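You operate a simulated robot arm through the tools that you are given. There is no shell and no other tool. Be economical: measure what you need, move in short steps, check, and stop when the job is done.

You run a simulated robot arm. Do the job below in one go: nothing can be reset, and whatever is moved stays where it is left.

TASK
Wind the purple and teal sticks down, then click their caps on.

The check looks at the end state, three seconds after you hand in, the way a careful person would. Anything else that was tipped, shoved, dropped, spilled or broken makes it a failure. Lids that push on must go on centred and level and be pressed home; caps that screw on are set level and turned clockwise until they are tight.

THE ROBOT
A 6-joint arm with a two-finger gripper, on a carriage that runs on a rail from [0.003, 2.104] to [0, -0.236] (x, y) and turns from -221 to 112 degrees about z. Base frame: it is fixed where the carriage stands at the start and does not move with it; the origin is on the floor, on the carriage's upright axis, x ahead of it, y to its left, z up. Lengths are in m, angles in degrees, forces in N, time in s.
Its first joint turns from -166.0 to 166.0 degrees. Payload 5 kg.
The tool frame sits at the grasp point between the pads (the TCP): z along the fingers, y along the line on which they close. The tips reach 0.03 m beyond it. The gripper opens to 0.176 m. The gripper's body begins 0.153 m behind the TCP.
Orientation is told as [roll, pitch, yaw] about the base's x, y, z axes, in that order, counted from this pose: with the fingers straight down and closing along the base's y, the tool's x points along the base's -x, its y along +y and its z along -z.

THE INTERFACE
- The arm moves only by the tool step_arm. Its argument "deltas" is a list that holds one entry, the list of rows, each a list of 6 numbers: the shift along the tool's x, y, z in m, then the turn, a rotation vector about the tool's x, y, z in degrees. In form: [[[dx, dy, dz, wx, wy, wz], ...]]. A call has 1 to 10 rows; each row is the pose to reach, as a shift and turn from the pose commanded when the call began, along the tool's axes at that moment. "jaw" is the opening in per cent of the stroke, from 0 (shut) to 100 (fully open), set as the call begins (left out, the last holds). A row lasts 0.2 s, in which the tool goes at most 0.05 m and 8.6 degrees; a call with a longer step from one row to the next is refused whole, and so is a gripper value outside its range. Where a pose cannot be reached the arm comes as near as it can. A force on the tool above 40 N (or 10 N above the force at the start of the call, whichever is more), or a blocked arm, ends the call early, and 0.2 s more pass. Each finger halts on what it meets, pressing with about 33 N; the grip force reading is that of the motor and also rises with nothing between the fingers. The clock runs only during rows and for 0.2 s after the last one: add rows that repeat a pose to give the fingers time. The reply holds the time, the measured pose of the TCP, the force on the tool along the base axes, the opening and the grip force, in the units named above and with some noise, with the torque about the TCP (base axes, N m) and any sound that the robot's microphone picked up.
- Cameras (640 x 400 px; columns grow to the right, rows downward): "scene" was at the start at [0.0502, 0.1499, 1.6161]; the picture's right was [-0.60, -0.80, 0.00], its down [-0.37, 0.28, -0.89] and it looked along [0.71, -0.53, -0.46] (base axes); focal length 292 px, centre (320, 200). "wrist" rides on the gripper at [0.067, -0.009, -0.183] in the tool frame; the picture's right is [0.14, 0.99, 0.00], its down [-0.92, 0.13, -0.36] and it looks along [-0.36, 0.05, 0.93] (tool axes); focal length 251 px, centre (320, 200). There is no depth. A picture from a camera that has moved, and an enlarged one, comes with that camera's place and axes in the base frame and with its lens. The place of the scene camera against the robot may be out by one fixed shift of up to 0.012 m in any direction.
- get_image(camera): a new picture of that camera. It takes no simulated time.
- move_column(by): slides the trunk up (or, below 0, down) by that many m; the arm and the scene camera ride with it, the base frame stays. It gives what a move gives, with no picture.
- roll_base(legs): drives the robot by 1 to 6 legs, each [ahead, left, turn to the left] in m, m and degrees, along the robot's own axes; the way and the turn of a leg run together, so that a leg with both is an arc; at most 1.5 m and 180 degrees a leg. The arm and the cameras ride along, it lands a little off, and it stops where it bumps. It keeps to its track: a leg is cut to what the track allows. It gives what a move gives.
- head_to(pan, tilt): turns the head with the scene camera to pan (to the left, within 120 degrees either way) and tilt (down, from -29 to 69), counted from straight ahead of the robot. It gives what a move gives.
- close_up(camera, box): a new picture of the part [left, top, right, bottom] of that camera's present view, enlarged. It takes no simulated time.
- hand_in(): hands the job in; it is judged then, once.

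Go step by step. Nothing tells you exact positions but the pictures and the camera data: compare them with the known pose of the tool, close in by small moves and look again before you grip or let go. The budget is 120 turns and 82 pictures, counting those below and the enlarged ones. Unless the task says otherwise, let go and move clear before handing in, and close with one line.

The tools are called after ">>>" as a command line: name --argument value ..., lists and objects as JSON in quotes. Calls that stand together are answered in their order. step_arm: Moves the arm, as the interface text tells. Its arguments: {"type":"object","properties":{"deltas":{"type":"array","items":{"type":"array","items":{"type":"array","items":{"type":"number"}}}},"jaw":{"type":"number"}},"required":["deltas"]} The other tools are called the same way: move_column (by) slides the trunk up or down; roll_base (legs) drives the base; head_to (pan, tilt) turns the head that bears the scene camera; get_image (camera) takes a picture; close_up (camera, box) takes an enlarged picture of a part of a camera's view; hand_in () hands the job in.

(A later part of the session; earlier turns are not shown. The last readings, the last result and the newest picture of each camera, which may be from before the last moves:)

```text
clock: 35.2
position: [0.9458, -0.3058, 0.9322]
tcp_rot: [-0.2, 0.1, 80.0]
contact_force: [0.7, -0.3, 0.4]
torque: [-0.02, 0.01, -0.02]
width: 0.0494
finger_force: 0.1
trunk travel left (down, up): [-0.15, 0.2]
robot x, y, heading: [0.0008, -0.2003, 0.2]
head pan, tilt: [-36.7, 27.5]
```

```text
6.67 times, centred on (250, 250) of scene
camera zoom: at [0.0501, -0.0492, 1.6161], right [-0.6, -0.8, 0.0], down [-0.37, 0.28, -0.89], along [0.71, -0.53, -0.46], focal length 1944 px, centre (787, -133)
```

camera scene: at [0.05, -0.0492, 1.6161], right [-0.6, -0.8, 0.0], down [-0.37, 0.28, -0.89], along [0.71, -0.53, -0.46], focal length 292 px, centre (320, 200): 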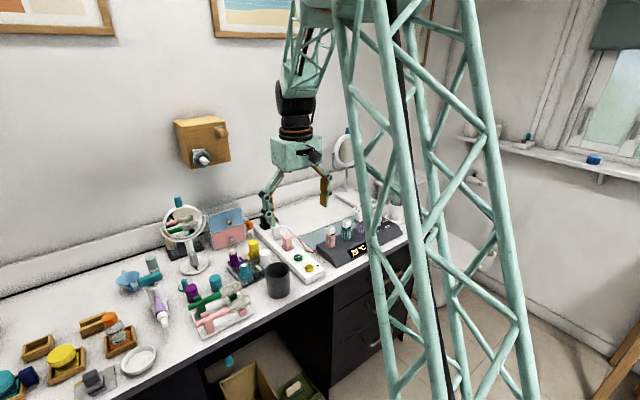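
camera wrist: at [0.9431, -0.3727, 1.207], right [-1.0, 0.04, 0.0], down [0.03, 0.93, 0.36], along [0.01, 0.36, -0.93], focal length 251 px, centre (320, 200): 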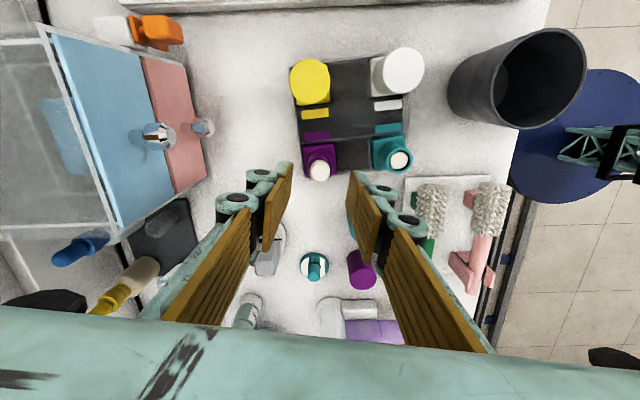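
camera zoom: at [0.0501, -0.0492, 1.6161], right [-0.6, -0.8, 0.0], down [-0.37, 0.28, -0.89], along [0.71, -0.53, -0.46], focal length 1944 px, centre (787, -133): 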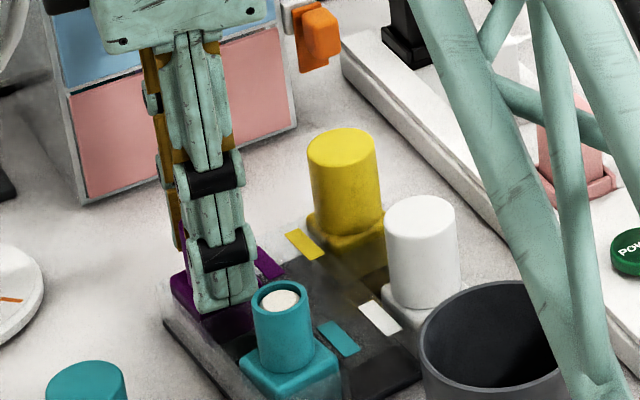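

Good clearance. Grip, then turn clockwise 85° (yaw 80 → -5).

>>> step_arm --deltas '[[[0, 0, 0, 0, 0, 0], [0, 0, 0, 0, 0, 0], [0, 0, 0, 0, 0, 0]]]' --jaw 8

>>> step_arm --deltas '[[[0, 0, 0, 0, 0, 8.5], [0, 0, 0, 0, 0, 17], [0, 0, 0, 0, 0, 25.5], [0, 0, 0, 0, 0, 34], [0, 0, 0, 0, 0, 42.5], [0, 0, 0, 0, 0, 51], [0, 0, 0, 0, 0, 59.5], [0, 0, 0, 0, 0, 68], [0, 0, 0, 0, 0, 76.5], [0, 0, 0, 0, 0, 85]]]'

>>> close_up --camera "scene" --box '[220, 220, 280, 280]'

```text
clock: 36.0
position: [0.9454, -0.3059, 0.9319]
tcp_rot: [-0.1, 0.1, 80.0]
contact_force: [0.3, 0.4, -0.1]
torque: [0.01, 0.01, 0.03]
width: 0.0274
finger_force: 32.9
trunk travel left (down, up): [-0.15, 0.2]
robot x, y, heading: [-0.0001, -0.199, -0.0]
head pan, tilt: [-36.7, 27.5]
```

```text
clock: 38.2
position: [0.9457, -0.3037, 0.9333]
tcp_rot: [-0.1, -0.1, -5.0]
contact_force: [0.3, 1.9, 0.1]
torque: [0.12, 0.01, 0.03]
width: 0.0275
finger_force: 33.2
trunk travel left (down, up): [-0.15, 0.2]
robot x, y, heading: [-0.0033, -0.1987, 0.1]
head pan, tilt: [-36.7, 27.5]
```

```text
6.67 times, centred on (250, 250) of scene
camera zoom: at [0.05, -0.0491, 1.6161], right [-0.6, -0.8, 0.0], down [-0.37, 0.28, -0.89], along [0.71, -0.53, -0.46], focal length 1944 px, centre (787, -133)
```

zoom: 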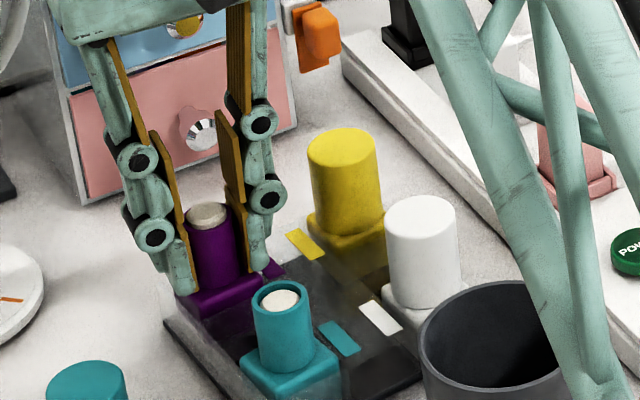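

Tip is about halfway down. Open, lift 1 cm, turn back to +80°, lower, regrip.

>>> step_arm --deltas '[[[0, 0, 0, 0, 0, 0], [0, 0, 0, 0, 0, 0], [0, 0, -0.012, 0, 0, 0]]]' --jaw 28

>>> step_arm --deltas '[[[0, 0, 0, 0, 0, -8.5], [0, 0, 0, 0, 0, -17], [0, 0, 0, 0, 0, -25.5], [0, 0, 0, 0, 0, -34], [0, 0, 0, 0, 0, -42.5], [0, 0, 0, 0, 0, -51], [0, 0, 0, 0, 0, -59.5], [0, 0, 0, 0, 0, -68], [0, 0, 0, 0, 0, -76.5], [0, 0, 0, 0, 0, -85]]]'

>>> step_arm --deltas '[[[0, 0, 0.012, 0, 0, 0], [0, 0, 0.012, 0, 0, 0]]]'

>>> step_arm --deltas '[[[0, 0, 0, 0, 0, 0], [0, 0, 0, 0, 0, 0], [0, 0, 0, 0, 0, 0]]]' --jaw 8

>>> step_arm --deltas '[[[0, 0, 0, 0, 0, 8.5], [0, 0, 0, 0, 0, 17], [0, 0, 0, 0, 0, 25.5], [0, 0, 0, 0, 0, 34], [0, 0, 0, 0, 0, 42.5], [0, 0, 0, 0, 0, 51], [0, 0, 0, 0, 0, 51]]]'

>>> close_up --camera "scene" --box '[220, 220, 280, 280]'

```text
clock: 39.0
position: [0.9448, -0.3058, 0.9452]
tcp_rot: [-0.1, 0.0, -5.0]
contact_force: [-0.4, -0.2, -0.2]
torque: [0.01, 0.06, 0.05]
width: 0.0496
finger_force: 0.0
trunk travel left (down, up): [-0.15, 0.2]
robot x, y, heading: [0.0002, -0.1999, 0.2]
head pan, tilt: [-36.7, 27.5]
```

```text
clock: 41.2
position: [0.9457, -0.3056, 0.9451]
tcp_rot: [-0.2, 0.1, 80.1]
contact_force: [0.0, -0.1, -0.6]
torque: [-0.01, 0.0, 0.0]
width: 0.049
finger_force: 0.0
trunk travel left (down, up): [-0.15, 0.2]
robot x, y, heading: [-0.0031, -0.1987, -0.0]
head pan, tilt: [-36.7, 27.5]
```

```text
clock: 41.9
position: [0.9463, -0.3062, 0.9323]
tcp_rot: [0.0, 0.1, 80.0]
contact_force: [0.8, -0.5, -1.0]
torque: [-0.04, 0.08, -0.01]
width: 0.0493
finger_force: 0.1
trunk travel left (down, up): [-0.15, 0.2]
robot x, y, heading: [0.0003, -0.1992, -0.1]
head pan, tilt: [-36.7, 27.5]
```

```text
clock: 42.6
position: [0.9453, -0.305, 0.9336]
tcp_rot: [-0.2, 0.0, 80.0]
contact_force: [0.0, 0.9, 1.6]
torque: [0.0, 0.07, -0.02]
width: 0.0277
finger_force: 33.4
trunk travel left (down, up): [-0.15, 0.2]
robot x, y, heading: [-0.0003, -0.2024, 0.1]
head pan, tilt: [-36.7, 27.5]
```

```text
clock: 44.2
position: [0.9453, -0.3054, 0.934]
tcp_rot: [0.0, 0.1, 28.9]
contact_force: [-1.2, 2.4, 0.6]
torque: [0.1, -0.01, 0.02]
width: 0.0274
finger_force: 33.6
trunk travel left (down, up): [-0.15, 0.2]
robot x, y, heading: [0.0013, -0.1999, -0.0]
head pan, tilt: [-36.7, 27.5]
```

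```text
6.67 times, centred on (250, 250) of scene
camera zoom: at [0.0499, -0.0491, 1.6161], right [-0.6, -0.8, 0.0], down [-0.37, 0.28, -0.89], along [0.71, -0.53, -0.46], focal length 1944 px, centre (787, -133)
```

zoom: 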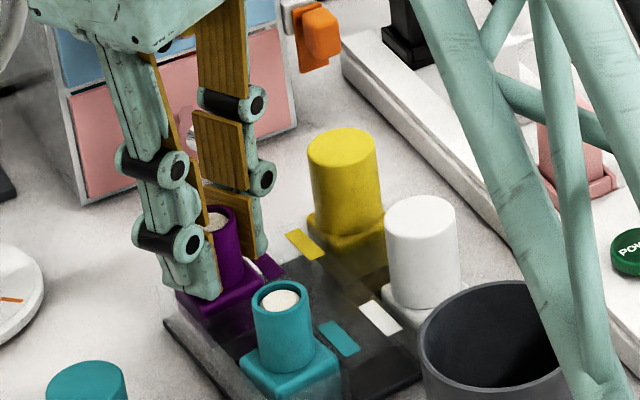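

No stop torque yet at 136° total. Continue in small steps watching torque and tray.

>>> step_arm --deltas '[[[0, 0, 0, 0, 0, 7], [0, 0, 0, 0, 0, 14], [0, 0, 0, 0, 0, 14]]]'

>>> step_arm --deltas '[[[0, 0, 0, 0, 0, 5], [0, 0, 0, 0, 0, 10], [0, 0, 0, 0, 0, 10]]]'

>>> close_up --camera "scene" --box '[220, 220, 280, 280]'

```text
clock: 45.0
position: [0.9453, -0.3065, 0.9331]
tcp_rot: [-0.2, 0.0, 14.8]
contact_force: [0.0, -2.1, -0.5]
torque: [-0.09, 0.07, 0.14]
width: 0.0271
finger_force: 33.4
trunk travel left (down, up): [-0.15, 0.2]
robot x, y, heading: [-0.0004, -0.1989, 0.1]
head pan, tilt: [-36.7, 27.5]
```

```text
clock: 45.9
position: [0.9457, -0.3062, 0.9321]
tcp_rot: [0.0, -0.1, 5.0]
contact_force: [0.0, -0.5, -0.2]
torque: [0.0, 0.01, 0.27]
width: 0.0273
finger_force: 32.8
trunk travel left (down, up): [-0.15, 0.2]
robot x, y, heading: [-0.001, -0.2018, 0.5]
head pan, tilt: [-36.7, 27.5]
```

```text
6.67 times, centred on (250, 250) of scene
camera zoom: at [0.05, -0.0492, 1.6161], right [-0.6, -0.8, 0.0], down [-0.37, 0.28, -0.89], along [0.71, -0.53, -0.46], focal length 1944 px, centre (787, -133)
```

zoom: 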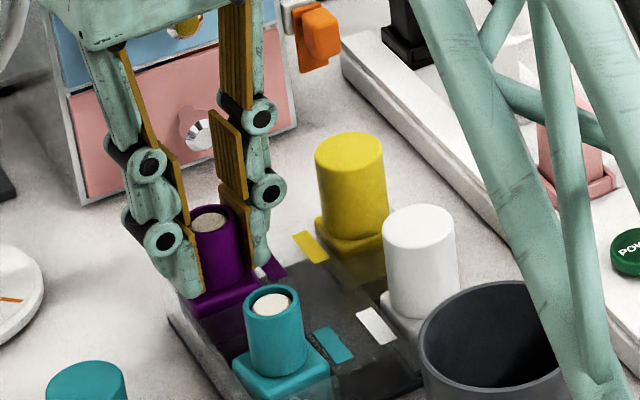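

Stop felt (torque 0.27) and purple is wound down; tray turned about 4–5°. I'll regrip purple's square body and turn it back.

>>> step_arm --deltas '[[[0, 0, 0, 0, 0, 0], [0, 0, 0, 0, 0, 0], [0, 0, -0.012, 0, 0, 0], [0, 0, -0.012, 0, 0, 6], [0, 0, 0, 0, 0, 6], [0, 0, 0.008, 0, 0, 6], [0, 0, 0.008, 0, 0, 6]]]' --jaw 35

>>> step_arm --deltas '[[[0, 0, 0, 0, 0, 0], [0, 0, 0, 0, 0, 0], [0, 0, 0, 0, 0, 0]]]' --jaw 15

>>> step_arm --deltas '[[[0, 0, 0, 0, 0, -3], [0, 0, 0, 0, 0, -6], [0, 0, 0, 0, 0, -9], [0, 0, 0, 0, 0, -9]]]'

>>> close_up --camera "scene" --box '[220, 220, 280, 280]'

```text
clock: 47.5
position: [0.9463, -0.3063, 0.9245]
tcp_rot: [-0.1, 0.1, -1.1]
contact_force: [0.0, -0.3, -0.8]
torque: [-0.02, 0.03, -0.01]
width: 0.0615
finger_force: 0.0
trunk travel left (down, up): [-0.15, 0.2]
robot x, y, heading: [0.0008, -0.1991, 0.1]
head pan, tilt: [-36.7, 27.5]
```

```text
clock: 48.2
position: [0.9455, -0.3059, 0.9271]
tcp_rot: [0.0, -0.2, -1.1]
contact_force: [1.6, 4.4, 17.5]
torque: [0.2, -0.02, -0.05]
width: 0.0274
finger_force: 33.2
trunk travel left (down, up): [-0.15, 0.2]
robot x, y, heading: [-0.0002, -0.201, -0.0]
head pan, tilt: [-36.7, 27.5]
```

```text
clock: 49.2
position: [0.9459, -0.3059, 0.9275]
tcp_rot: [-0.2, -0.2, 7.9]
contact_force: [12.5, 7.2, 22.5]
torque: [0.27, -0.5, -0.08]
width: 0.0273
finger_force: 32.8
trunk travel left (down, up): [-0.15, 0.2]
robot x, y, heading: [-0.0043, -0.202, 0.0]
head pan, tilt: [-36.7, 27.5]
```

```text
6.67 times, centred on (250, 250) of scene
camera zoom: at [0.0492, -0.0487, 1.6161], right [-0.6, -0.8, 0.0], down [-0.37, 0.28, -0.89], along [0.71, -0.53, -0.46], focal length 1944 px, centre (787, -133)
```

zoom: 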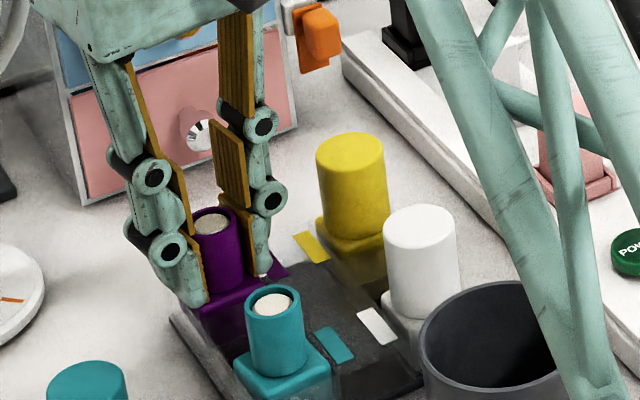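

The fingers rode over the body's edge onto the sleeve. I'll turn the sleeve back, release, and regrip lower on the square body.

>>> step_arm --deltas '[[[0, 0, -0.003, 0, 0, 3], [0, 0, -0.003, 0, 0, 6], [0, 0, -0.003, 0, 0, 9], [0, 0, -0.003, 0, 0, 9]]]'

>>> step_arm --deltas '[[[0, 0, 0, 0, 0, 0], [0, 0, 0, 0, 0, 0], [0, 0, 0, 0, 0, 0], [0, 0, 0.005, 0, 0, 0], [0, 0, 0.01, 0, 0, 0], [0, 0, 0.01, 0, 0, 0]]]' --jaw 36

>>> close_up --camera "scene" --box '[220, 220, 280, 280]'

```text
clock: 50.2
position: [0.9451, -0.3077, 0.9275]
tcp_rot: [-0.1, 0.1, -1.1]
contact_force: [-0.3, -0.4, 0.0]
torque: [0.02, 0.0, 0.0]
width: 0.0273
finger_force: 33.4
trunk travel left (down, up): [-0.15, 0.2]
robot x, y, heading: [0.0015, -0.1984, -0.1]
head pan, tilt: [-36.7, 27.5]
```

```text
clock: 51.6
position: [0.946, -0.3071, 0.9199]
tcp_rot: [0.0, -0.2, -1.0]
contact_force: [-1.6, -3.2, 15.6]
torque: [-0.7, 0.15, -0.01]
width: 0.0658
finger_force: 2.9
trunk travel left (down, up): [-0.15, 0.2]
robot x, y, heading: [-0.0022, -0.2004, 0.2]
head pan, tilt: [-36.7, 27.5]
```

```text
6.67 times, centred on (250, 250) of scene
camera zoom: at [0.0491, -0.0493, 1.6163], right [-0.6, -0.8, 0.0], down [-0.37, 0.28, -0.89], along [0.71, -0.53, -0.46], focal length 1944 px, centre (787, -133)
```

zoom: 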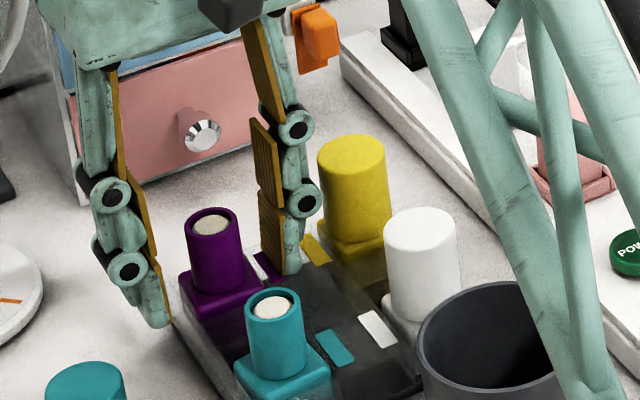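

One finger is pressing on the tray's divider. Raise slightly and narrow the jaw.

>>> step_arm --deltas '[[[0, 0, -0.006, 0, 0, 0], [0, 0, -0.006, 0, 0, 0]]]' --jaw 30

>>> step_arm --deltas '[[[0, 0, 0.003, 0, 0, 0], [0, 0, 0.005, 0, 0, 0], [0, 0, 0.005, 0, 0, 0]]]'

```text
clock: 52.2
position: [0.9463, -0.3058, 0.9229]
tcp_rot: [0.0, 0.0, -0.9]
contact_force: [0.9, 0.2, 0.0]
torque: [-0.01, 0.01, 0.02]
width: 0.0528
finger_force: 0.1
trunk travel left (down, up): [-0.15, 0.2]
robot x, y, heading: [-0.0014, -0.2019, 0.2]
head pan, tilt: [-36.7, 27.5]
```

```text
clock: 53.0
position: [0.9462, -0.3068, 0.9201]
tcp_rot: [-0.1, -0.1, -0.9]
contact_force: [-4.4, -2.9, 15.2]
torque: [-0.56, 0.17, -0.15]
width: 0.0547
finger_force: 2.1
trunk travel left (down, up): [-0.15, 0.2]
robot x, y, heading: [0.0011, -0.1982, -0.1]
head pan, tilt: [-36.7, 27.5]
```

Surface there is at z ≈ 0.890; grip with tips just above it.

>>> step_arm --deltas '[[[0, 0, -0.0025, 0, 0, 0], [0, 0, -0.0025, 0, 0, 0]]]'

>>> step_arm --deltas '[[[0, 0, 0, 0, 0, 0], [0, 0, 0, 0, 0, 0], [0, 0, 0, 0, 0, 0]]]' --jaw 18

```text
clock: 53.6
position: [0.9469, -0.3054, 0.9216]
tcp_rot: [-0.1, -0.1, -1.0]
contact_force: [0.4, 0.2, 8.3]
torque: [-0.28, 0.02, 0.01]
width: 0.0531
finger_force: 0.2
trunk travel left (down, up): [-0.15, 0.2]
robot x, y, heading: [-0.0013, -0.1992, -0.1]
head pan, tilt: [-36.7, 27.5]
```

```text
clock: 54.5
position: [0.946, -0.3058, 0.922]
tcp_rot: [-0.1, -0.1, -1.1]
contact_force: [-1.1, -4.1, 8.7]
torque: [-0.17, 0.04, 0.01]
width: 0.0391
finger_force: 32.9
trunk travel left (down, up): [-0.15, 0.2]
robot x, y, heading: [-0.0008, -0.1996, -0.0]
head pan, tilt: [-36.7, 27.5]
```

Body gripped (39.1 mm). Turn back ccw.

>>> step_arm --deltas '[[[0, 0, -0.001, 0, 0, -3], [0, 0, -0.001, 0, 0, -6], [0, 0, -0.001, 0, 0, -9], [0, 0, -0.001, 0, 0, -9]]]'

>>> close_up --camera "scene" --box '[220, 220, 280, 280]'

```text
clock: 55.5
position: [0.9454, -0.3062, 0.9237]
tcp_rot: [-0.1, 0.0, 7.9]
contact_force: [-1.2, 1.5, -2.2]
torque: [0.12, 0.02, -0.14]
width: 0.0387
finger_force: 33.3
trunk travel left (down, up): [-0.15, 0.2]
robot x, y, heading: [0.0003, -0.1969, -0.1]
head pan, tilt: [-36.7, 27.5]
```

```text
6.67 times, centred on (250, 250) of scene
camera zoom: at [0.0501, -0.0491, 1.616], right [-0.6, -0.8, 0.0], down [-0.37, 0.28, -0.89], along [0.71, -0.53, -0.46], focal length 1944 px, centre (787, -133)
```

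zoom: 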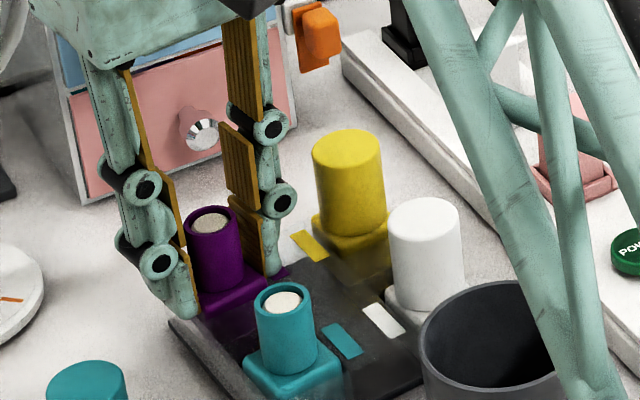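

Rotation is right; about 4 mm still missing in +x. Nudge.

>>> step_arm --deltas '[[[-0.002, -0.0003, 0, 0, 0, -0.5], [-0.0043, -0.0006, 0, 0, 0, -1], [-0.0043, -0.0006, 0, 0, 0, -1]]]'

>>> close_up --camera "scene" --box '[220, 220, 280, 280]'

```text
clock: 56.2
position: [0.9494, -0.3071, 0.9244]
tcp_rot: [-0.1, 0.0, 9.0]
contact_force: [-3.2, -0.6, -0.1]
torque: [0.01, 0.12, -0.18]
width: 0.0391
finger_force: 33.2
trunk travel left (down, up): [-0.15, 0.2]
robot x, y, heading: [0.0031, -0.2019, -0.0]
head pan, tilt: [-36.7, 27.5]
```

```text
6.67 times, centred on (250, 250) of scene
camera zoom: at [0.0498, -0.0493, 1.6161], right [-0.6, -0.8, 0.0], down [-0.37, 0.28, -0.89], along [0.71, -0.53, -0.46], focal length 1944 px, centre (787, -133)
```

zoom: 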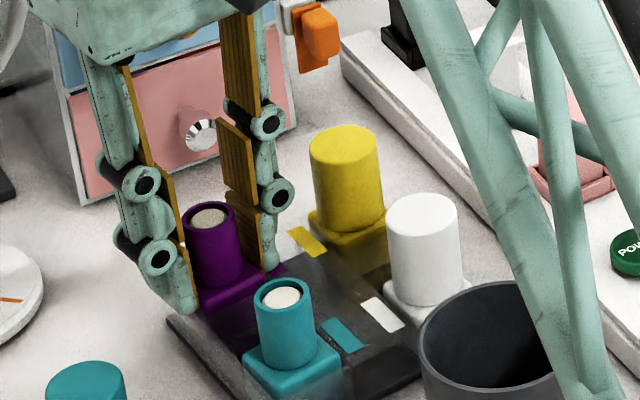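

Tray matches its original position within a millimetre or two. Release, lift and move above the teal cap.

>>> step_arm --deltas '[[[0, 0, 0, 0, 0, 0], [0, 0, 0, 0, 0, 0], [0, 0, -0.03, 0, 0, 0], [0, 0, -0.07, 0, 0, 0], [0, 0, -0.11, 0, 0, 4.5], [0, 0, -0.15, 0, 0, 9], [0, 0, -0.15, 0, 0, 9]]]' --jaw 32

>>> step_arm --deltas '[[[0.03, 0.03, 0, 0, 0, 0], [0.058, 0.06, 0, 0, 0, 0], [0.058, 0.093, 0.02, 0, 0, 0], [0.058, 0.093, 0.05, 0, 0, 0], [0.058, 0.093, 0.07, 0, 0, 0], [0.058, 0.093, 0.07, 0, 0, 0]]]'

>>> get_image --camera "wrist"

>>> close_up --camera "scene" --box '[180, 210, 290, 310]'

```text
clock: 57.9
position: [0.9488, -0.3041, 1.0732]
tcp_rot: [-0.1, -0.1, 0.1]
contact_force: [-0.7, 0.2, 0.7]
torque: [0.0, -0.1, -0.02]
width: 0.0565
finger_force: 0.0
trunk travel left (down, up): [-0.15, 0.2]
robot x, y, heading: [0.0012, -0.1978, -0.1]
head pan, tilt: [-36.7, 27.5]
```

```text
clock: 59.2
position: [0.8927, -0.2109, 1.0033]
tcp_rot: [-0.1, 0.0, -0.1]
contact_force: [0.3, -0.1, -0.4]
torque: [-0.01, -0.02, 0.01]
width: 0.0562
finger_force: 0.1
trunk travel left (down, up): [-0.15, 0.2]
robot x, y, heading: [-0.0006, -0.1992, 0.2]
head pan, tilt: [-36.7, 27.5]
```

```text
36 pictures are left
camera wrist: at [0.8258, -0.2216, 1.1873], right [-0.14, 0.99, 0.0], down [0.92, 0.13, 0.36], along [0.36, 0.05, -0.93], focal length 251 px, centre (320, 200)
```

wrist: 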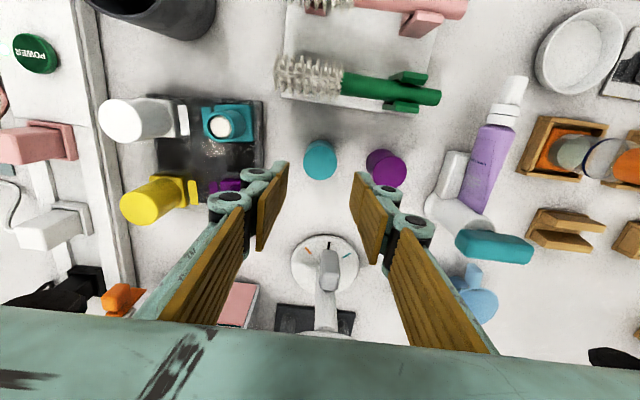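

```text
4.00 times, centred on (235, 260) of scene
camera zoom: at [0.0499, -0.0492, 1.6161], right [-0.6, -0.8, 0.0], down [-0.37, 0.28, -0.89], along [0.71, -0.53, -0.46], focal length 1167 px, centre (660, -40)
```

zoom: 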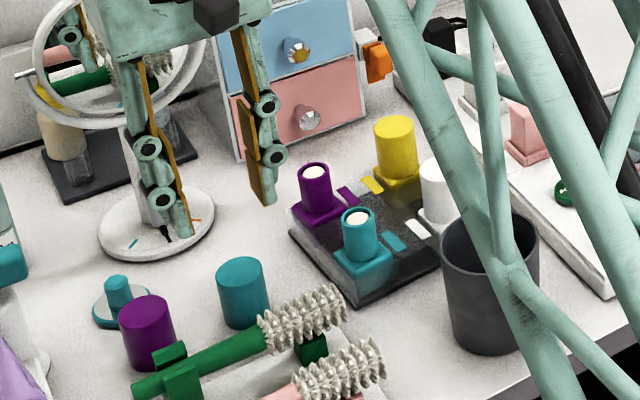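

>>> close_up --camera "wrist" --box '[240, 110, 400, 210]'

```text
4.00 times, centred on (320, 160) of wrist
camera zoom: at [0.8258, -0.2216, 1.1873], right [-0.14, 0.99, 0.0], down [0.92, 0.13, 0.36], along [0.36, 0.05, -0.93], focal length 1006 px, centre (320, 360)
```

zoom: 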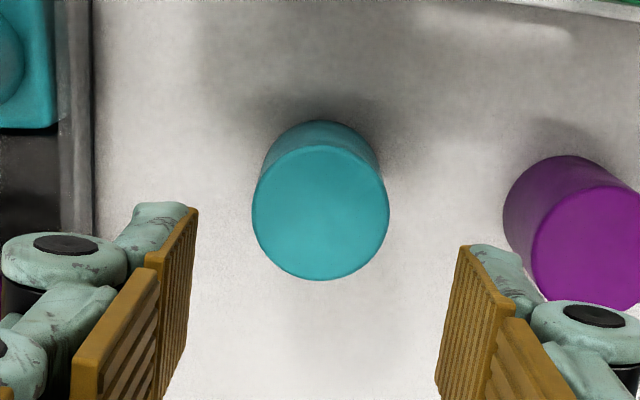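

Teal cap centre (0.8894, -0.2129). Descend and grip its upper half.

>>> step_arm --deltas '[[[0.003, -0.002, 0.03, 0, 0, 0], [0.003, -0.002, 0.06, 0, 0, 0], [0.003, -0.002, 0.08, 0, 0, 0], [0.003, -0.002, 0.093, 0, 0, 0], [0.003, -0.002, 0.093, 0, 0, 0]]]'

>>> close_up --camera "scene" --box '[200, 240, 260, 290]'

```text
clock: 60.5
position: [0.89, -0.2146, 0.9119]
tcp_rot: [0.0, 0.0, 0.0]
contact_force: [0.5, 0.5, 0.3]
torque: [0.0, 0.04, -0.02]
width: 0.0563
finger_force: 0.0
trunk travel left (down, up): [-0.15, 0.2]
robot x, y, heading: [-0.0006, -0.2008, -0.0]
head pan, tilt: [-36.7, 27.5]
```

```text
8.00 times, centred on (230, 265) of scene
camera zoom: at [0.0501, -0.0492, 1.6161], right [-0.6, -0.8, 0.0], down [-0.37, 0.28, -0.89], along [0.71, -0.53, -0.46], focal length 2333 px, centre (1040, -320)
```

zoom: 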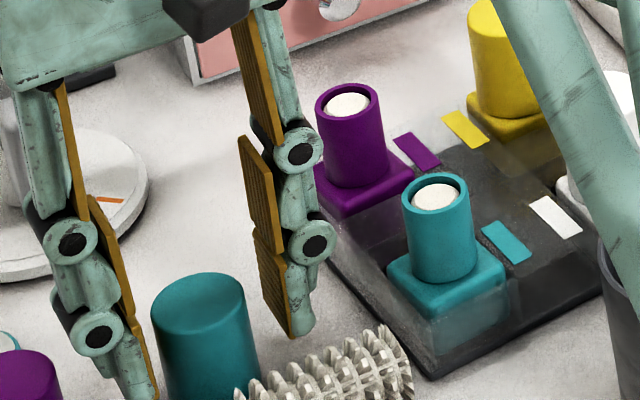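

Clear. Grip the cap.

>>> step_arm --deltas '[[[0, 0, 0, 0, 0, 0], [0, 0, 0, 0, 0, 0], [0, 0, 0, 0, 0, 0]]]' --jaw 15

>>> step_arm --deltas '[[[0, 0, -0.03, 0, 0, 0], [0, 0, -0.07, 0, 0, 0], [0, 0, -0.11, 0, 0, 0], [0, 0, -0.11, 0, 0, 0]]]'

>>> close_up --camera "scene" --box '[180, 200, 290, 300]'

>>> close_up --camera "wrist" --box '[140, 50, 460, 250]'

```text
clock: 61.2
position: [0.8887, -0.215, 0.9107]
tcp_rot: [-0.1, 0.0, 0.0]
contact_force: [0.5, -0.5, -0.1]
torque: [0.02, 0.05, -0.01]
width: 0.0371
finger_force: 32.7
trunk travel left (down, up): [-0.15, 0.2]
robot x, y, heading: [-0.0013, -0.2005, -0.2]
head pan, tilt: [-36.7, 27.5]
```

```text
clock: 62.2
position: [0.8878, -0.2137, 1.0202]
tcp_rot: [-0.1, -0.1, 0.0]
contact_force: [0.1, 0.2, 0.8]
torque: [0.0, -0.11, 0.0]
width: 0.0372
finger_force: 32.9
trunk travel left (down, up): [-0.15, 0.2]
robot x, y, heading: [0.0013, -0.1974, 0.4]
head pan, tilt: [-36.7, 27.5]
```

```text
4.00 times, centred on (235, 250) of scene
camera zoom: at [0.0493, -0.0492, 1.616], right [-0.6, -0.8, 0.0], down [-0.37, 0.28, -0.89], along [0.71, -0.53, -0.46], focal length 1167 px, centre (660, 0)
```

zoom: 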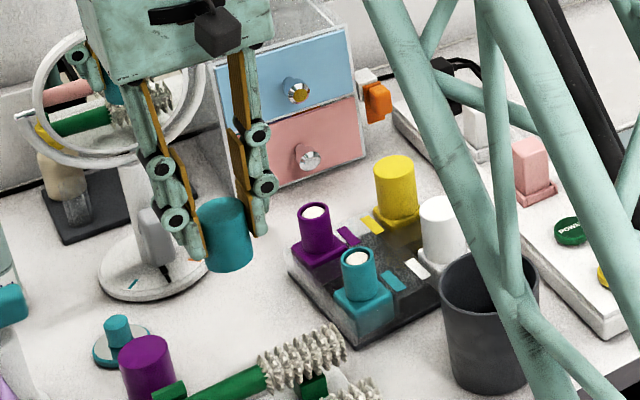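

```text
2.00 times, centred on (300, 150) of wrist
camera zoom: at [0.8195, -0.2237, 1.2045], right [-0.14, 0.99, 0.0], down [0.92, 0.13, 0.36], along [0.36, 0.05, -0.93], focal length 503 px, centre (360, 300)
```

zoom: 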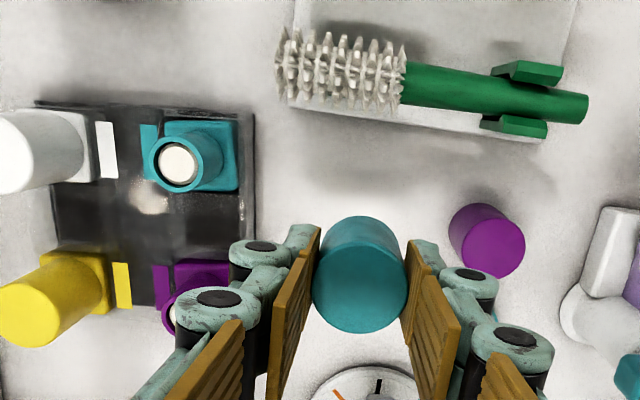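

Cap held upright and centred in the jaws. Measure the teal sleeve precisely from here.

>>> close_up --camera "wrist" --box '[190, 90, 270, 140]'

```text
8.00 times, centred on (230, 115) of wrist
camera zoom: at [0.8195, -0.2237, 1.2045], right [-0.14, 0.99, 0.0], down [0.92, 0.13, 0.36], along [0.36, 0.05, -0.93], focal length 2012 px, centre (1040, 880)
```

zoom: 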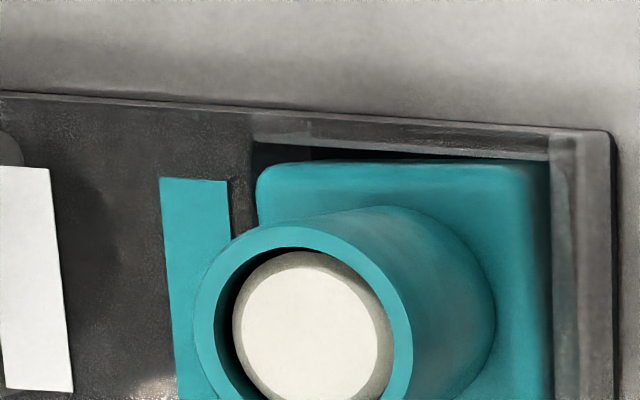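

Sleeve centre estimated (0.861, -0.3135). Carry the cap above it.

>>> step_arm --deltas '[[[0.009, -0.033, 0, 0, 0, 0], [0.018, -0.066, 0, 0, 0, 0], [0.028, -0.099, 0, 0, 0, 0], [0.028, -0.099, 0.02, 0, 0, 0], [0.028, -0.099, 0.02, 0, 0, 0]]]'

>>> close_up --camera "scene" --box '[225, 215, 285, 275]'

>>> close_up --camera "wrist" --box '[240, 100, 400, 200]'

```text
clock: 63.5
position: [0.8611, -0.3134, 0.9995]
tcp_rot: [-0.1, 0.0, 0.0]
contact_force: [0.2, -0.1, -1.2]
torque: [-0.04, 0.09, 0.01]
width: 0.0374
finger_force: 33.4
trunk travel left (down, up): [-0.15, 0.2]
robot x, y, heading: [0.0, -0.1986, -0.1]
head pan, tilt: [-36.7, 27.5]
```

```text
6.67 times, centred on (255, 245) of scene
camera zoom: at [0.0506, -0.0492, 1.616], right [-0.6, -0.8, 0.0], down [-0.37, 0.28, -0.89], along [0.71, -0.53, -0.46], focal length 1944 px, centre (753, -100)
```

zoom: 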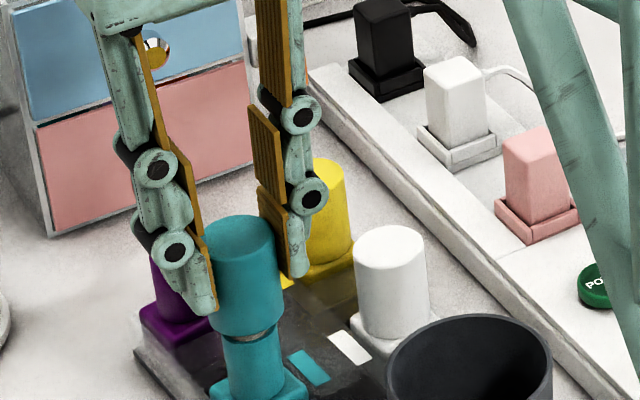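

```text
4.00 times, centred on (320, 150) of wrist
camera zoom: at [0.7943, -0.3226, 1.1837], right [-0.14, 0.99, 0.0], down [0.92, 0.13, 0.36], along [0.36, 0.05, -0.93], focal length 1006 px, centre (320, 400)
```

zoom: 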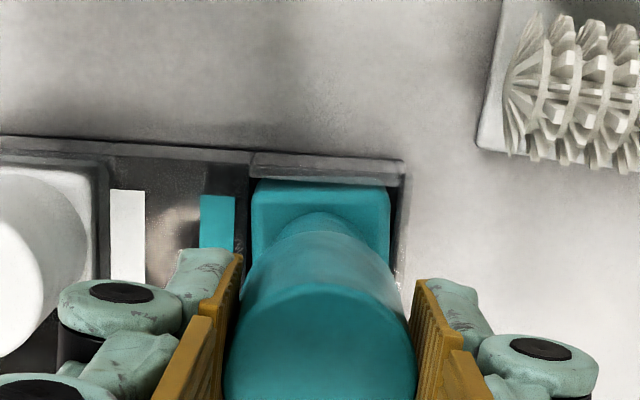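

The scene view suggests some sideways offset, so I'll zoom in on both views before lowering.

>>> close_up --camera "wrist" --box '[290, 135, 354, 175]'

>>> close_up --camera "scene" --box '[238, 242, 278, 282]'

```text
10.00 times, centred on (322, 155) of wrist
camera zoom: at [0.7943, -0.3226, 1.1837], right [-0.14, 0.99, 0.0], down [0.92, 0.13, 0.36], along [0.36, 0.05, -0.93], focal length 2514 px, centre (300, 650)
```

zoom: 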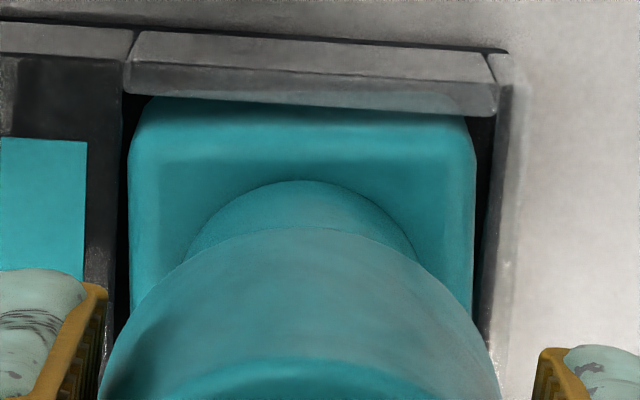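

```text
10.00 times, centred on (258, 262) of scene
camera zoom: at [0.0506, -0.0492, 1.616], right [-0.6, -0.8, 0.0], down [-0.37, 0.28, -0.89], along [0.71, -0.53, -0.46], focal length 2916 px, centre (940, -420)
```

zoom: 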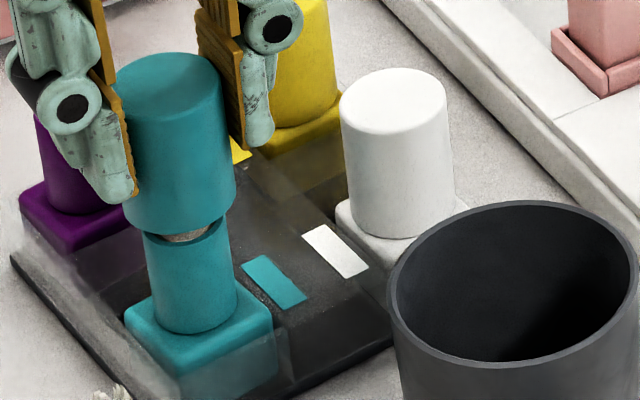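

Axes agree within ~2 mm. Lower gently until the cap mouth reaches the rim and feel the force.

>>> step_arm --deltas '[[[0, 0, 0.01, 0, 0, 0], [0, 0, 0.018, 0, 0, 0], [0, 0, 0.024, 0, 0, 0], [0, 0, 0.028, 0, 0, 0], [0, 0, 0.028, 0, 0, 0]]]'

>>> close_up --camera "scene" --box '[238, 242, 278, 282]'

```text
clock: 64.7
position: [0.8606, -0.3136, 0.9721]
tcp_rot: [-0.1, -0.1, 0.0]
contact_force: [0.6, 0.9, -0.7]
torque: [0.03, 0.0, 0.0]
width: 0.0376
finger_force: 33.4
trunk travel left (down, up): [-0.15, 0.2]
robot x, y, heading: [0.0007, -0.1999, -0.1]
head pan, tilt: [-36.7, 27.5]
```

```text
10.00 times, centred on (258, 262) of scene
camera zoom: at [0.0501, -0.0492, 1.6161], right [-0.6, -0.8, 0.0], down [-0.37, 0.28, -0.89], along [0.71, -0.53, -0.46], focal length 2916 px, centre (940, -420)
```

zoom: 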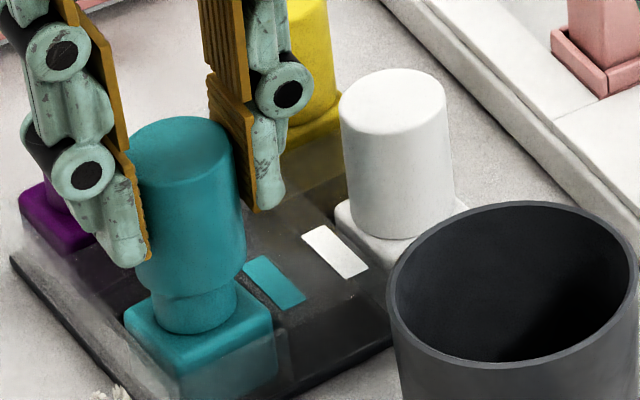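

The cap slid over the sleeve without contact force; about 14 mm remain. Continue gently down.

>>> step_arm --deltas '[[[0, 0, 0.003, 0, 0, 0], [0, 0, 0.006, 0, 0, 0], [0, 0, 0.009, 0, 0, 0], [0, 0, 0.012, 0, 0, 0], [0, 0, 0.015, 0, 0, 0], [0, 0, 0.018, 0, 0, 0], [0, 0, 0.018, 0, 0, 0]]]'

>>> close_up --camera "scene" --box '[238, 242, 278, 282]'

```text
clock: 66.2
position: [0.8605, -0.3129, 0.9523]
tcp_rot: [-0.1, -0.1, -0.1]
contact_force: [0.5, 0.3, -0.4]
torque: [-0.02, 0.03, 0.0]
width: 0.0373
finger_force: 32.6
trunk travel left (down, up): [-0.15, 0.2]
robot x, y, heading: [0.0019, -0.1996, -0.0]
head pan, tilt: [-36.7, 27.5]
```

```text
10.00 times, centred on (258, 262) of scene
camera zoom: at [0.05, -0.0492, 1.6161], right [-0.6, -0.8, 0.0], down [-0.37, 0.28, -0.89], along [0.71, -0.53, -0.46], focal length 2916 px, centre (940, -420)
```

zoom: 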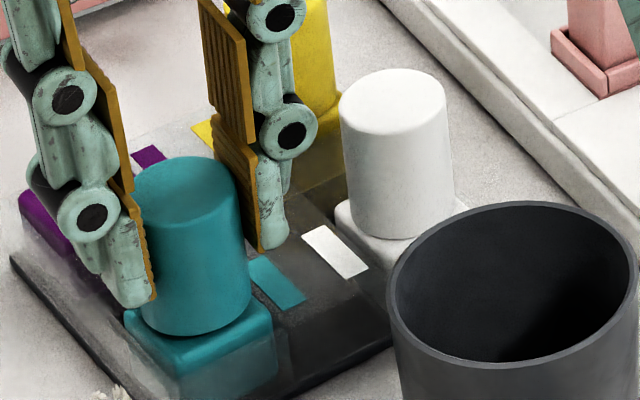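

Almost seated, still no force. Press on until it clicks.

>>> step_arm --deltas '[[[0, 0, 0.002, 0, 0, 0], [0, 0, 0.004, 0, 0, 0], [0, 0, 0.006, 0, 0, 0], [0, 0, 0.008, 0, 0, 0], [0, 0, 0.01, 0, 0, 0]]]'

>>> close_up --camera "scene" --box '[238, 242, 278, 282]'

```text
clock: 67.5
position: [0.8598, -0.3143, 0.9473]
tcp_rot: [-0.2, -0.3, 0.0]
contact_force: [2.3, 3.2, 37.7]
torque: [0.17, -0.17, -0.01]
width: 0.0375
finger_force: 32.8
trunk travel left (down, up): [-0.15, 0.2]
robot x, y, heading: [0.0031, -0.1978, 0.0]
head pan, tilt: [-36.7, 27.5]
heard: snap
```

```text
10.00 times, centred on (258, 262) of scene
camera zoom: at [0.0482, -0.0488, 1.6164], right [-0.6, -0.8, 0.0], down [-0.37, 0.28, -0.89], along [0.71, -0.53, -0.46], focal length 2916 px, centre (940, -420)
```

zoom: 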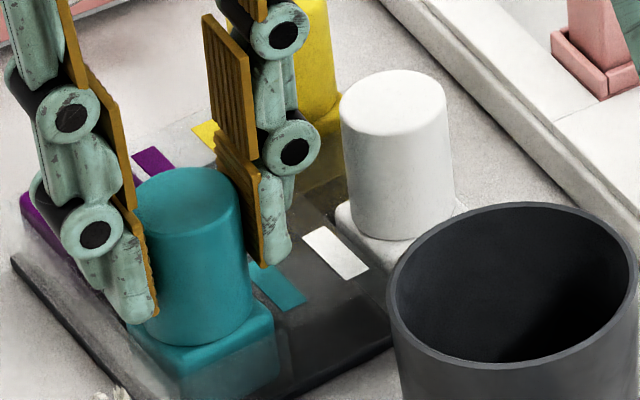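

Snap heard, the teal cap is on. Relax the push, release and lift, then go above the purple cap.

>>> step_arm --deltas '[[[0, 0, -0.004, 0, 0, 0], [0, 0, -0.004, 0, 0, 0]]]'

>>> step_arm --deltas '[[[0, 0, 0, 0, 0, 0], [0, 0, 0, 0, 0, 0], [0, 0, -0.03, 0, 0, 0], [0, 0, -0.07, 0, 0, 0], [0, 0, -0.1, 0, 0, 0], [0, 0, -0.1, 0, 0, 0]]]' --jaw 32

>>> close_up --camera "scene" --box '[180, 210, 290, 310]'

```text
clock: 68.0
position: [0.8602, -0.3134, 0.9468]
tcp_rot: [0.0, -0.1, 0.0]
contact_force: [7.8, 3.0, 9.7]
torque: [0.09, -0.59, -0.07]
width: 0.0376
finger_force: 32.6
trunk travel left (down, up): [-0.15, 0.2]
robot x, y, heading: [-0.0036, -0.1979, 0.2]
head pan, tilt: [-36.7, 27.5]
```

```text
clock: 69.5
position: [0.8603, -0.3124, 1.0492]
tcp_rot: [-0.1, -0.1, 0.0]
contact_force: [-0.7, 1.4, 1.5]
torque: [0.0, -0.07, 0.0]
width: 0.0563
finger_force: 0.1
trunk travel left (down, up): [-0.15, 0.2]
robot x, y, heading: [0.0012, -0.1973, -0.3]
head pan, tilt: [-36.7, 27.5]
```

```text
4.00 times, centred on (235, 260) of scene
camera zoom: at [0.0494, -0.0492, 1.616], right [-0.6, -0.8, 0.0], down [-0.37, 0.28, -0.89], along [0.71, -0.53, -0.46], focal length 1167 px, centre (660, -40)
```

zoom: 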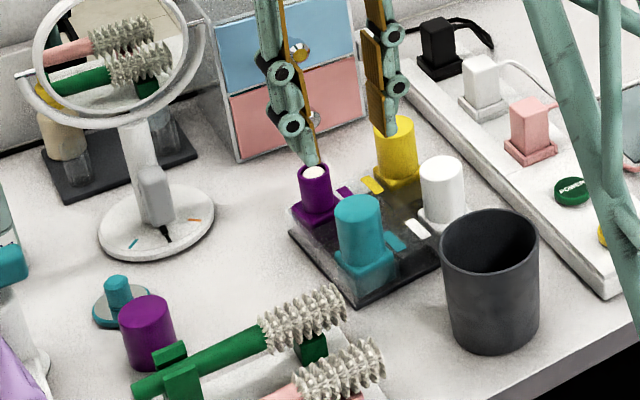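

Teal is done. Check purple's bullet depth before capping.

>>> close_up --camera "wrist" --box '[280, 190, 360, 240]'

>>> close_up --camera "scene" --box '[245, 242, 275, 272]'

```text
8.00 times, centred on (320, 215) of wrist
camera zoom: at [0.7933, -0.3225, 1.2339], right [-0.14, 0.99, 0.0], down [0.92, 0.13, 0.36], along [0.36, 0.05, -0.93], focal length 2012 px, centre (320, 80)
```

zoom: 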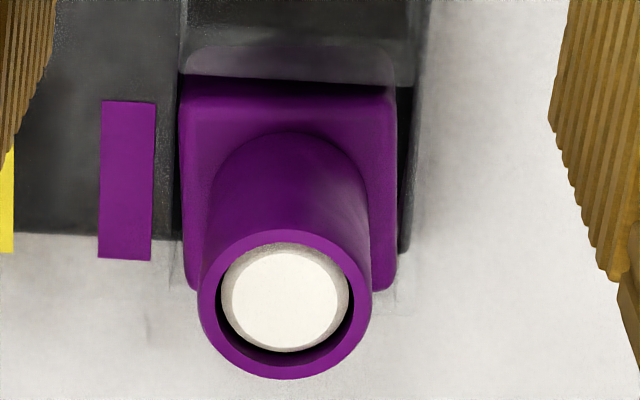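

```text
13.33 times, centred on (260, 257) of scene
camera zoom: at [0.0494, -0.0492, 1.616], right [-0.6, -0.8, 0.0], down [-0.37, 0.28, -0.89], along [0.71, -0.53, -0.46], focal length 3889 px, centre (1120, -560)
```

zoom: 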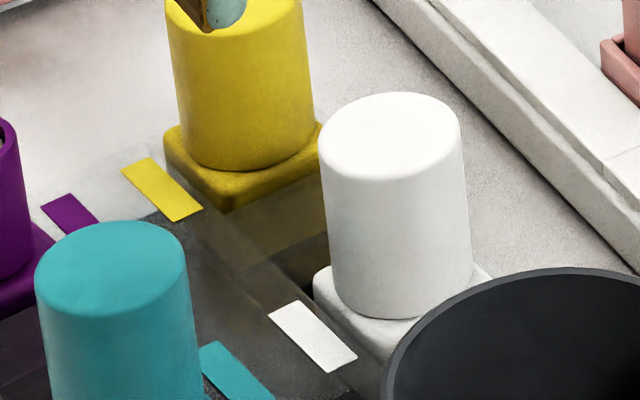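

Both bullets are recessed about equally; I'll do one light confirming clockwise turn on purple to feel its stop.

>>> step_arm --deltas '[[[-0.022, 0.0014, 0, 0, 0, -8], [-0.044, 0.0028, 0, 0, 0, -16], [-0.066, 0.0042, 0, 0, 0, -24], [-0.0887, 0.0056, 0, 0, 0, -30], [-0.0887, 0.0056, 0.03, 0, 0, -30], [-0.0887, 0.0056, 0.06, 0, 0, -30], [-0.0887, 0.0056, 0.09, 0, 0, -30], [-0.0887, 0.0056, 0.115, 0, 0, -30], [-0.0887, 0.0056, 0.115, 0, 0, -30]]]' --jaw 28

>>> step_arm --deltas '[[[0, 0, 0, 0, 0, 0], [0, 0, 0, 0, 0, 0], [0, 0, 0, 0, 0, 0]]]' --jaw 8

>>> step_arm --deltas '[[[0, 0, 0, 0, 0, 2], [0, 0, 0, 0, 0, 4], [0, 0, 0, 0, 0, 4]]]'

```text
clock: 71.5
position: [0.9499, -0.3077, 0.9325]
tcp_rot: [-0.1, 0.0, 30.0]
contact_force: [0.9, -0.2, -1.4]
torque: [0.01, 0.09, 0.02]
width: 0.0493
finger_force: 0.2
trunk travel left (down, up): [-0.15, 0.2]
robot x, y, heading: [0.0008, -0.1972, 0.3]
head pan, tilt: [-36.7, 27.5]
```

```text
clock: 72.2
position: [0.9506, -0.3085, 0.9344]
tcp_rot: [-0.1, 0.0, 29.9]
contact_force: [-0.2, 0.4, 2.3]
torque: [0.01, 0.06, -0.04]
width: 0.0274
finger_force: 33.2
trunk travel left (down, up): [-0.15, 0.2]
robot x, y, heading: [0.001, -0.2009, -0.4]
head pan, tilt: [-36.7, 27.5]
```

```text
clock: 73.0
position: [0.9498, -0.3079, 0.9328]
tcp_rot: [-0.2, 0.0, 26.0]
contact_force: [0.7, 0.4, 5.7]
torque: [-0.05, 0.01, -0.01]
width: 0.0273
finger_force: 33.0
trunk travel left (down, up): [-0.15, 0.2]
robot x, y, heading: [-0.0015, -0.1983, -0.2]
head pan, tilt: [-36.7, 27.5]
```

>>> step_arm --deltas '[[[0, 0, 0, 0, 0, 2], [0, 0, 0, 0, 0, 4], [0, 0, 0, 0, 0, 4]]]'

>>> step_arm --deltas '[[[0, 0, 0, 0, 0, 2], [0, 0, 0, 0, 0, 3], [0, 0, 0, 0, 0, 3]]]'

```text
clock: 73.8
position: [0.9498, -0.3078, 0.9329]
tcp_rot: [-0.1, -0.1, 22.0]
contact_force: [-1.6, 5.6, 4.5]
torque: [0.16, 0.19, 0.11]
width: 0.0272
finger_force: 33.1
trunk travel left (down, up): [-0.15, 0.2]
robot x, y, heading: [-0.0015, -0.1998, -0.1]
head pan, tilt: [-36.7, 27.5]
```

```text
clock: 74.7
position: [0.9491, -0.3082, 0.9328]
tcp_rot: [-0.1, -0.1, 19.0]
contact_force: [-1.8, 2.1, 3.3]
torque: [-0.02, 0.17, 0.18]
width: 0.0273
finger_force: 33.1
trunk travel left (down, up): [-0.15, 0.2]
robot x, y, heading: [-0.0027, -0.2009, 0.0]
head pan, tilt: [-36.7, 27.5]
```

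The stop is firm (torque 0.18). Release, lift, then move over the purple cap.

>>> step_arm --deltas '[[[0, 0, 0, 0, 0, 0], [0, 0, 0, 0, 0, 0], [0, 0, -0.03, 0, 0, 0], [0, 0, -0.07, 0, 0, 0], [0, 0, -0.11, 0, 0, 7], [0, 0, -0.15, 0, 0, 13], [0, 0, -0.15, 0, 0, 19]]]' --jaw 32

>>> step_arm --deltas '[[[0.03, 0.035, 0, 0, 0, 0], [0.059, 0.07, 0, 0, 0, 0], [0.059, 0.11, 0, 0, 0, 0], [0.059, 0.15, 0.02, 0, 0, 0], [0.059, 0.173, 0.06, 0, 0, 0], [0.059, 0.173, 0.08, 0, 0, 0], [0.059, 0.173, 0.08, 0, 0, 0]]]'

>>> get_image --camera "wrist"

>>> close_up --camera "scene" --box '[180, 210, 290, 310]'

```text
clock: 76.2
position: [0.9497, -0.3075, 1.0854]
tcp_rot: [0.0, -0.1, 0.0]
contact_force: [-0.7, 0.7, 1.1]
torque: [-0.02, -0.14, 0.0]
width: 0.0564
finger_force: 0.1
trunk travel left (down, up): [-0.15, 0.2]
robot x, y, heading: [-0.0014, -0.2006, 0.0]
head pan, tilt: [-36.7, 27.5]
```

```text
clock: 77.8
position: [0.8914, -0.1331, 1.002]
tcp_rot: [-0.1, 0.0, 0.1]
contact_force: [-0.5, -0.4, -0.4]
torque: [0.02, 0.1, -0.02]
width: 0.0565
finger_force: 0.2
trunk travel left (down, up): [-0.15, 0.2]
robot x, y, heading: [0.0024, -0.2005, -0.1]
head pan, tilt: [-36.7, 27.5]
```

```text
19 pictures are left
camera wrist: at [0.8236, -0.1431, 1.1867], right [-0.14, 0.99, 0.0], down [0.92, 0.13, 0.36], along [0.36, 0.05, -0.93], focal length 251 px, centre (320, 200)
```

wrist: 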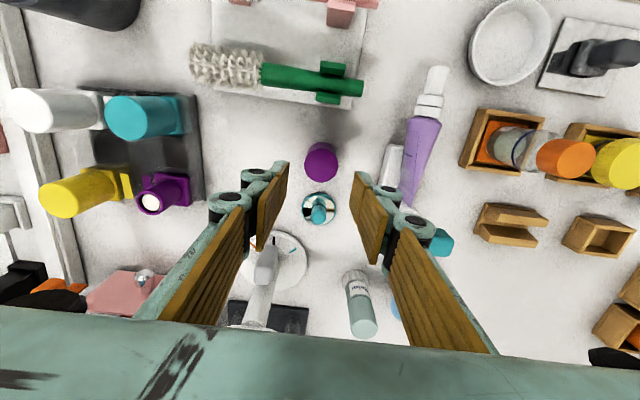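

```text
4.00 times, centred on (235, 260) of scene
camera zoom: at [0.0503, -0.0492, 1.6161], right [-0.6, -0.8, 0.0], down [-0.37, 0.28, -0.89], along [0.71, -0.53, -0.46], focal length 1167 px, centre (660, -40)
```

zoom: 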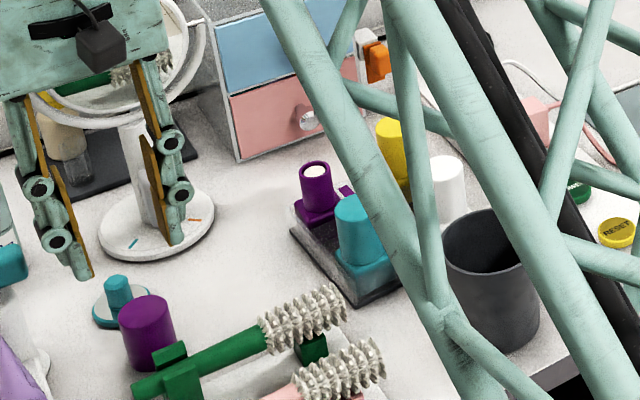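

>>> close_up --camera "wrist" --box '[240, 110, 400, 210]'

```text
4.00 times, centred on (320, 160) of wrist
camera zoom: at [0.8236, -0.1431, 1.1867], right [-0.14, 0.99, 0.0], down [0.92, 0.13, 0.36], along [0.36, 0.05, -0.93], focal length 1006 px, centre (320, 360)
```

zoom: 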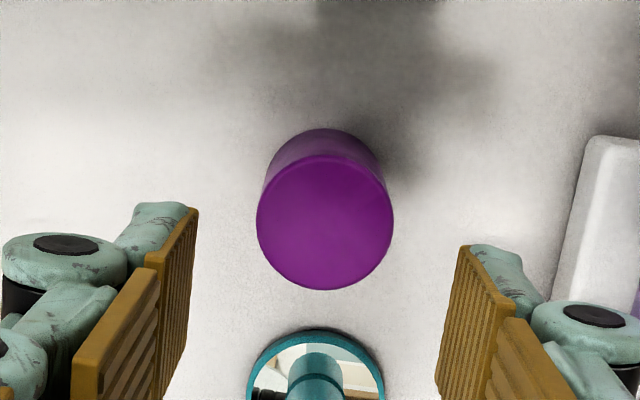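

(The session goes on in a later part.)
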